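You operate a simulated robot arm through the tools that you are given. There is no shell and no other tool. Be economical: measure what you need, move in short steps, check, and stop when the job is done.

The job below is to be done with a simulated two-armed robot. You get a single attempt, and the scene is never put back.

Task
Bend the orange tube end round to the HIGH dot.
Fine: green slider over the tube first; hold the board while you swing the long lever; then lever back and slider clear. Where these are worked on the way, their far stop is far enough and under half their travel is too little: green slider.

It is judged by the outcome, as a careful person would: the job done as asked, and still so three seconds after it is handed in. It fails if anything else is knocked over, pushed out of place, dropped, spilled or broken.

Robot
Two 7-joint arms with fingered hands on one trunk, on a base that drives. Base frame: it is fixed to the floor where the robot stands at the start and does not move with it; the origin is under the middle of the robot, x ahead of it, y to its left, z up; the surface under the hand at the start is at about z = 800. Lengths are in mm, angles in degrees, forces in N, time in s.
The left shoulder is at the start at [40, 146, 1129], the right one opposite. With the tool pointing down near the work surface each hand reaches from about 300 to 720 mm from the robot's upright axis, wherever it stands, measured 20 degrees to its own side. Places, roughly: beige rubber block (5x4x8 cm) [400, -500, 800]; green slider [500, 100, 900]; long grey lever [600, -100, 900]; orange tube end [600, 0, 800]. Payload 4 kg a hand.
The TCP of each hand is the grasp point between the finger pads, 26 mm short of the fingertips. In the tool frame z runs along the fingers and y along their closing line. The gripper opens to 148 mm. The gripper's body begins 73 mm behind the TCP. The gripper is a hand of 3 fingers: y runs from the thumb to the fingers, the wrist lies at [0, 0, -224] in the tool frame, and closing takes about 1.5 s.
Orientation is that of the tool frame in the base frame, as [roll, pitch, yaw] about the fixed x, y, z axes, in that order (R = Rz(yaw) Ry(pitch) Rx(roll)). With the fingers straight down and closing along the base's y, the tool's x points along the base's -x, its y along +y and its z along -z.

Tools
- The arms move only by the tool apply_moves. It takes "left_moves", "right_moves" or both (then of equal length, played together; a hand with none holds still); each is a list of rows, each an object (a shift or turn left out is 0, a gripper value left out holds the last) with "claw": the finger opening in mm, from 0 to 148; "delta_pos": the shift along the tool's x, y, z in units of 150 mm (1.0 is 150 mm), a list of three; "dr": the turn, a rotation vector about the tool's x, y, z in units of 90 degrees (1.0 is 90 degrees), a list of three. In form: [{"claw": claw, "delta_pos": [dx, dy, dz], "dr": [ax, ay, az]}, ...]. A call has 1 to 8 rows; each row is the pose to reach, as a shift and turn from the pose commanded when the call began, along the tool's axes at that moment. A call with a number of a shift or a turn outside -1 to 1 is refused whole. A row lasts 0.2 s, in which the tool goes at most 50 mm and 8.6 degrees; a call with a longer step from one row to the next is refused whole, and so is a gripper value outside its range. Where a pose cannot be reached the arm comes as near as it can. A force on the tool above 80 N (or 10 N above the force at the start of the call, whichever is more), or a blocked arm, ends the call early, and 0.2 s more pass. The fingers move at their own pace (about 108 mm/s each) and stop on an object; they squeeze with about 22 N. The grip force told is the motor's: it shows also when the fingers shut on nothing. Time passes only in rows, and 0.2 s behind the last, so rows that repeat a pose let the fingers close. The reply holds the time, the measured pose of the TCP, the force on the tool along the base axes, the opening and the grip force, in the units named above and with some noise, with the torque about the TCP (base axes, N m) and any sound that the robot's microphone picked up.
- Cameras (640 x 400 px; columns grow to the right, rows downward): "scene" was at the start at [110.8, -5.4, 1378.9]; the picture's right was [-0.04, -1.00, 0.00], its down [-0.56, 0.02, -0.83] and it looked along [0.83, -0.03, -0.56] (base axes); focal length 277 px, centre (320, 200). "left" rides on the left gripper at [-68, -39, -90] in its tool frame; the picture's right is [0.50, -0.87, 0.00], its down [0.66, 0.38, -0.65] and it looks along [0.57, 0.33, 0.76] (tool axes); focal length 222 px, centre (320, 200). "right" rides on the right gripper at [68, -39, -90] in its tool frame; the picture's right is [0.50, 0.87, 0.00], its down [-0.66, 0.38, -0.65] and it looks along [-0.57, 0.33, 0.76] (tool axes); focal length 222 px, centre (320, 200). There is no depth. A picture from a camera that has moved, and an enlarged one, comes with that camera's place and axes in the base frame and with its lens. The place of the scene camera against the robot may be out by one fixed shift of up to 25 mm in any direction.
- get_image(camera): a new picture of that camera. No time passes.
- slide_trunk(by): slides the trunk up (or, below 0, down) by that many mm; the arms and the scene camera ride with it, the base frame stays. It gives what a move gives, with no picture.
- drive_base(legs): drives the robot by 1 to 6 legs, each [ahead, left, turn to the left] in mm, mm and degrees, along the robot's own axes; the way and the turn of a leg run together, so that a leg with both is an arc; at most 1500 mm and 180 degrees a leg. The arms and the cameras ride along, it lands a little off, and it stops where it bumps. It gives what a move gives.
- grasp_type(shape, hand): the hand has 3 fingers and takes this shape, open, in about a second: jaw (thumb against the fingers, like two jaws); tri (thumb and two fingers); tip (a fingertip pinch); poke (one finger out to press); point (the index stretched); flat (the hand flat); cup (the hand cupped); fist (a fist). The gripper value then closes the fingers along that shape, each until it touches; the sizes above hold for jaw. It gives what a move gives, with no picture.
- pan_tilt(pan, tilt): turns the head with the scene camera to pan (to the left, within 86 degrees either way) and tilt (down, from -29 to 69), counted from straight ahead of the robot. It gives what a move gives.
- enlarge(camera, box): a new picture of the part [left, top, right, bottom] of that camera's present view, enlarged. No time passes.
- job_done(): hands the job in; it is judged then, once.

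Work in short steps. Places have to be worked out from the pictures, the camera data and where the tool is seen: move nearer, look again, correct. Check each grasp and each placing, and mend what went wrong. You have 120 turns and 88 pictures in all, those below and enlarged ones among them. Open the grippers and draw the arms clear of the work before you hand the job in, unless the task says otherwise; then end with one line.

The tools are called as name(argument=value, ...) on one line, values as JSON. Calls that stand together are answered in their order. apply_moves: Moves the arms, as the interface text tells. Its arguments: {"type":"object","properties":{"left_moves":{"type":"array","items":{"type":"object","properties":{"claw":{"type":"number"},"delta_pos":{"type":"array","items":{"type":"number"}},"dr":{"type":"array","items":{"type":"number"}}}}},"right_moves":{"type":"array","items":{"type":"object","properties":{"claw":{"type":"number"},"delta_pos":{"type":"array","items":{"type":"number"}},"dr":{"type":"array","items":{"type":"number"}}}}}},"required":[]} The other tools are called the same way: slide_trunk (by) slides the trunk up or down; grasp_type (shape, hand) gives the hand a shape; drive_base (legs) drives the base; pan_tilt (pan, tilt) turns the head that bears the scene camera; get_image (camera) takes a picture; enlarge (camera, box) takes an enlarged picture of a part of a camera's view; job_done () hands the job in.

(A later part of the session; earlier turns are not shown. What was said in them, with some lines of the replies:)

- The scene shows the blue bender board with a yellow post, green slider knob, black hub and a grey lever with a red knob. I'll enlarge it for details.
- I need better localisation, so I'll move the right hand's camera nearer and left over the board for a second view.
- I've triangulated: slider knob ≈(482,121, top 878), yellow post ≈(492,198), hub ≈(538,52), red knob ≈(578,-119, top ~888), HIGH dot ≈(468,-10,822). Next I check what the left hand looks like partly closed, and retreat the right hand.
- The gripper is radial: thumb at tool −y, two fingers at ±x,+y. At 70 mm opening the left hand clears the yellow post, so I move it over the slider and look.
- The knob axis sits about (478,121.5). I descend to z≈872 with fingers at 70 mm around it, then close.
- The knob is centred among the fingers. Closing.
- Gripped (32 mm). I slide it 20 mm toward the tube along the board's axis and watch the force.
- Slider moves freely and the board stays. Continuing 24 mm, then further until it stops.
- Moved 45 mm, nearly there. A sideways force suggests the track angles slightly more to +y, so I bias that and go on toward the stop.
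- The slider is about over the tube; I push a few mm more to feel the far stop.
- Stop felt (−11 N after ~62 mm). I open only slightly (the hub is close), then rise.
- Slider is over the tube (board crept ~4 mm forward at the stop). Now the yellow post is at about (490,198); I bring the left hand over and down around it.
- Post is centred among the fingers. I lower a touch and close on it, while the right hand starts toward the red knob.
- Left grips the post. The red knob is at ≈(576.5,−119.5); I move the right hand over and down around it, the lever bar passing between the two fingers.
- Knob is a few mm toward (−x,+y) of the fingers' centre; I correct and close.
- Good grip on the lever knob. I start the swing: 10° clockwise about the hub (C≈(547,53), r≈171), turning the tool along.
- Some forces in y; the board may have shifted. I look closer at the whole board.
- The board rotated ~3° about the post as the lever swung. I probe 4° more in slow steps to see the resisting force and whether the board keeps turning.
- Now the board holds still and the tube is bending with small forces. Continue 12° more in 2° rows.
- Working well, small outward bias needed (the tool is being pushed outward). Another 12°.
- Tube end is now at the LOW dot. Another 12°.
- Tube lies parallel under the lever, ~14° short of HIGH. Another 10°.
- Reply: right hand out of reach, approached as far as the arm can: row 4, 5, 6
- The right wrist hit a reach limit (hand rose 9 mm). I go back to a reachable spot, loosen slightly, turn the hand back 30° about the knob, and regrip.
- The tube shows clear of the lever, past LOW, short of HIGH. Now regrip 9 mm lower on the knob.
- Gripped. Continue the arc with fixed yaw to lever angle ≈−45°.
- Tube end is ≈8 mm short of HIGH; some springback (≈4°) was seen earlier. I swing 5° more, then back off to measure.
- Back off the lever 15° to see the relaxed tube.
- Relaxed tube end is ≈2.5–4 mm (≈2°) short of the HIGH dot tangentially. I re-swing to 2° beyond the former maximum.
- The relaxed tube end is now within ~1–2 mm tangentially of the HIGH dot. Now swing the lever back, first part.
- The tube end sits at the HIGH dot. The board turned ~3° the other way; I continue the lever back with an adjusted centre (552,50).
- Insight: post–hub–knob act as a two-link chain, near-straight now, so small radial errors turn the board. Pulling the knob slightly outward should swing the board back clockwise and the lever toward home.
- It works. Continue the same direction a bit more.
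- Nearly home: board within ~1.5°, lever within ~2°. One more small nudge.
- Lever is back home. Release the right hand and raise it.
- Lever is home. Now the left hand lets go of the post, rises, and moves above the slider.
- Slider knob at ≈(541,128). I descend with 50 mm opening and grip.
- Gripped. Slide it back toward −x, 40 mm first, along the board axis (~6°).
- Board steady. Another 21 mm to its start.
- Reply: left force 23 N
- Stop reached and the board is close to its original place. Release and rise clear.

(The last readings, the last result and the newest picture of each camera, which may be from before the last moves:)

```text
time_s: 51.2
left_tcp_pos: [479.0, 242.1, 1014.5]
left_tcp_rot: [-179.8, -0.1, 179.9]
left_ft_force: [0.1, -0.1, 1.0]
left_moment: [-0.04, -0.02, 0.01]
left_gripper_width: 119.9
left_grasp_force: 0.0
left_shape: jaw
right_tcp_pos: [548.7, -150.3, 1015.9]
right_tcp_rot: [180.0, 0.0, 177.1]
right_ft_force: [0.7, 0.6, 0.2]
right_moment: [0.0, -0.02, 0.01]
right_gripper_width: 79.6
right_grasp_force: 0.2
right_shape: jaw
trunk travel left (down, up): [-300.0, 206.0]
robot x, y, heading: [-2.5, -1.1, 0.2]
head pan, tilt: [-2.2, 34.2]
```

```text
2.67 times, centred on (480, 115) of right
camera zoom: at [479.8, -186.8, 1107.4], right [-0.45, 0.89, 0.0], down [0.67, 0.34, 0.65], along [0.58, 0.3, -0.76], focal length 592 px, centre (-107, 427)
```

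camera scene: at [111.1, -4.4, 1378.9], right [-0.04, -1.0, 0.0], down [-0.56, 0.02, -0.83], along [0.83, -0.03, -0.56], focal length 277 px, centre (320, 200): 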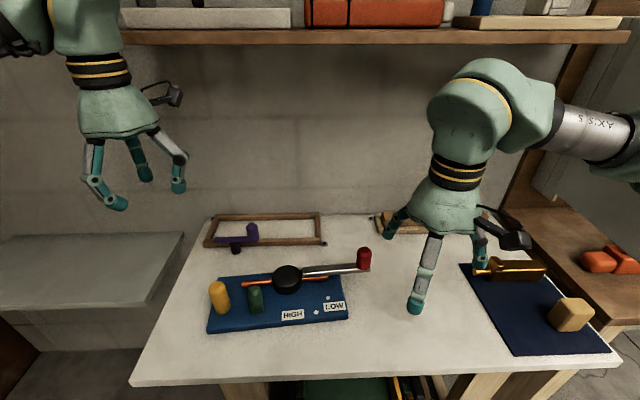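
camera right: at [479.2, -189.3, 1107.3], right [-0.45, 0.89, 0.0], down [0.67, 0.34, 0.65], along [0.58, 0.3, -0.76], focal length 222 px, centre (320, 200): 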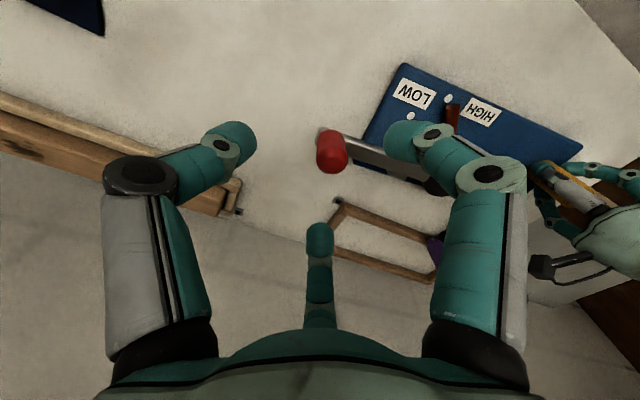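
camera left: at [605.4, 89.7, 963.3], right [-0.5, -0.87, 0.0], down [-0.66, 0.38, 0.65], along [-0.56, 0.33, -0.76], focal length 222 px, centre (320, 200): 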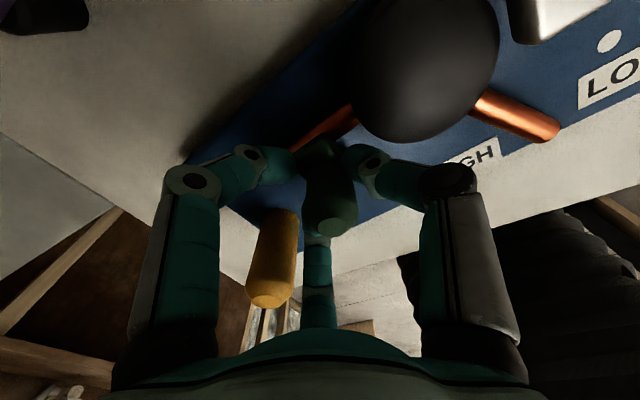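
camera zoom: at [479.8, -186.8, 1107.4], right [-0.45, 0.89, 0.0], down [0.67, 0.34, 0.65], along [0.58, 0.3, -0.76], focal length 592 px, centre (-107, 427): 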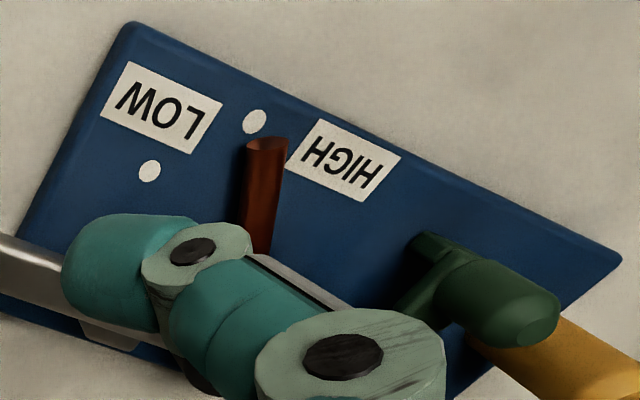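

All parts look right: lever home, slider clear, tube end at the HIGH dot. I retract the right arm and take a last check from its camera.

apply_moves(right_moves=[{"delta_pos": [0.3, 0.05, -0.05], "claw": 120}, {"delta_pos": [0.6, 0.1, -0.1], "claw": 148}, {"delta_pos": [0.85, 0.2, -0.15]}, {"delta_pos": [0.85, 0.35, -0.15]}, {"delta_pos": [0.85, 0.35, -0.15]}])

enlarge(camera="right", box=[220, 90, 460, 240])

get_image(camera="scene")

```text
time_s: 52.4
left_tcp_pos: [479.9, 240.3, 1013.8]
left_tcp_rot: [-180.0, -0.1, 180.0]
left_ft_force: [-0.4, 0.1, -0.5]
left_moment: [0.02, 0.0, 0.0]
left_gripper_width: 119.8
left_grasp_force: 0.2
left_shape: jaw
right_tcp_pos: [425.6, -90.1, 1037.1]
right_tcp_rot: [179.9, 0.1, 177.0]
right_ft_force: [-0.6, -0.6, -0.5]
right_moment: [0.02, 0.02, -0.02]
right_gripper_width: 147.8
right_grasp_force: 0.1
right_shape: jaw
trunk travel left (down, up): [-300.0, 206.0]
robot x, y, heading: [3.7, 0.0, -0.2]
head pan, tilt: [-2.2, 34.2]
```

```text
2.67 times, centred on (340, 165) of right
camera zoom: at [355.7, -127.5, 1128.0], right [-0.45, 0.89, 0.0], down [0.67, 0.34, 0.65], along [0.58, 0.3, -0.76], focal length 592 px, centre (267, 293)
```

zoom: 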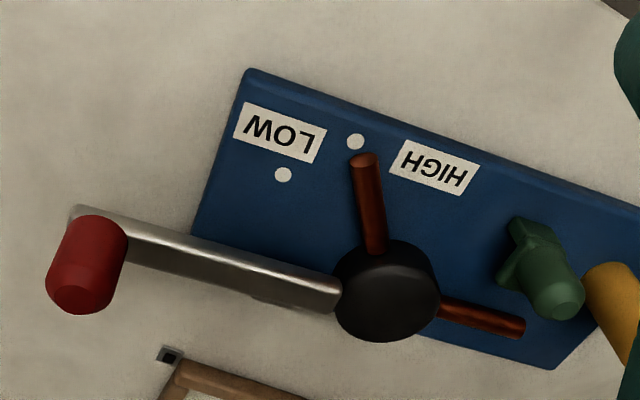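

```text
20 pictures are left
camera scene: at [110.6, -6.2, 1378.9], right [-0.04, -1.0, 0.0], down [-0.56, 0.02, -0.83], along [0.83, -0.03, -0.56], focal length 277 px, centre (320, 200)
```

scene: 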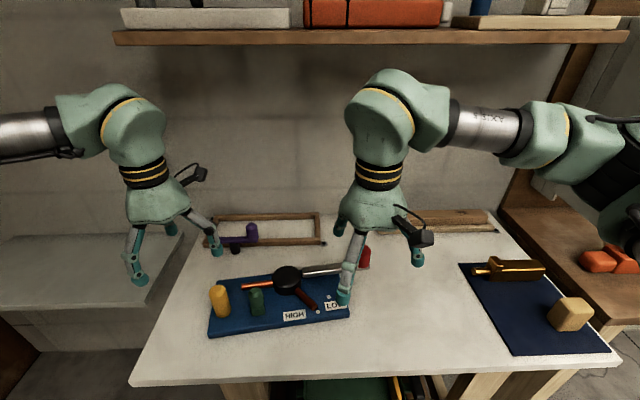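

The tube end lies within a few mm of the HIGH dot. I draw both arms fully clear and then hand in.

apply_moves(left_moves=[{"delta_pos": [0, 0.1, -0.2]}, {"delta_pos": [0, 0.2, -0.45], "claw": 148}, {"delta_pos": [0, 0.2, -0.7]}, {"delta_pos": [0, 0.2, -0.8]}, {"delta_pos": [0, 0.2, -0.8]}], right_moves=[{"delta_pos": [0, -0.2, -0.1]}, {"delta_pos": [0, -0.45, -0.2]}, {"delta_pos": [0, -0.7, -0.3]}, {"delta_pos": [0, -0.8, -0.4]}, {"delta_pos": [0, -0.8, -0.4]}])

enlarge(camera="scene", box=[190, 200, 390, 340])

```text
time_s: 53.6
left_tcp_pos: [480.4, 271.5, 1134.5]
left_tcp_rot: [179.9, 0.0, -180.0]
left_ft_force: [-0.3, -0.2, 0.0]
left_moment: [0.01, -0.03, 0.0]
left_gripper_width: 147.6
left_grasp_force: 0.1
left_shape: jaw
right_tcp_pos: [420.8, -212.1, 1098.5]
right_tcp_rot: [180.0, -0.1, 177.2]
right_ft_force: [0.7, -0.1, 0.2]
right_moment: [0.01, -0.01, 0.01]
right_gripper_width: 147.9
right_grasp_force: 0.1
right_shape: jaw
trunk travel left (down, up): [-300.0, 206.0]
robot x, y, heading: [-1.5, -0.6, -0.2]
head pan, tilt: [-2.2, 34.2]
```

```text
2.86 times, centred on (290, 270) of scene
camera zoom: at [111.2, -5.0, 1378.8], right [-0.04, -1.0, 0.0], down [-0.56, 0.02, -0.83], along [0.83, -0.03, -0.56], focal length 792 px, centre (406, 0)
```

zoom: 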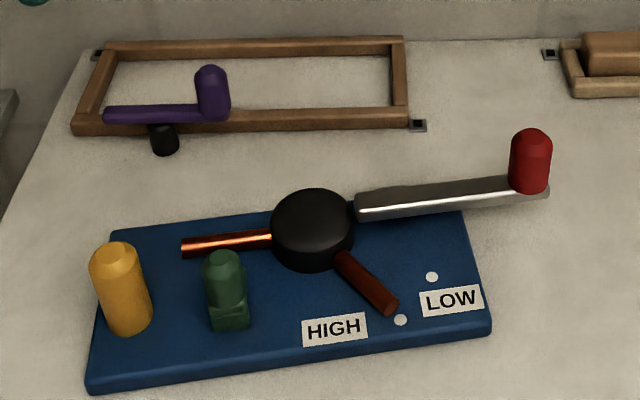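

The tube is at HIGH, the lever is back, the slider is clear and both arms are drawn off. Handing in.

job_done()

```text
The job is handed in.
```

The orange tube is bent round to the HIGH dot: its end sits a few mm short of the dot and about 1–2° past it. The lever is back home, the slider is clear of the tube, and both hands are open and away. The board was nudged while I worked and ended about 2.5° turned and several mm off its starting place; nothing else was disturbed.
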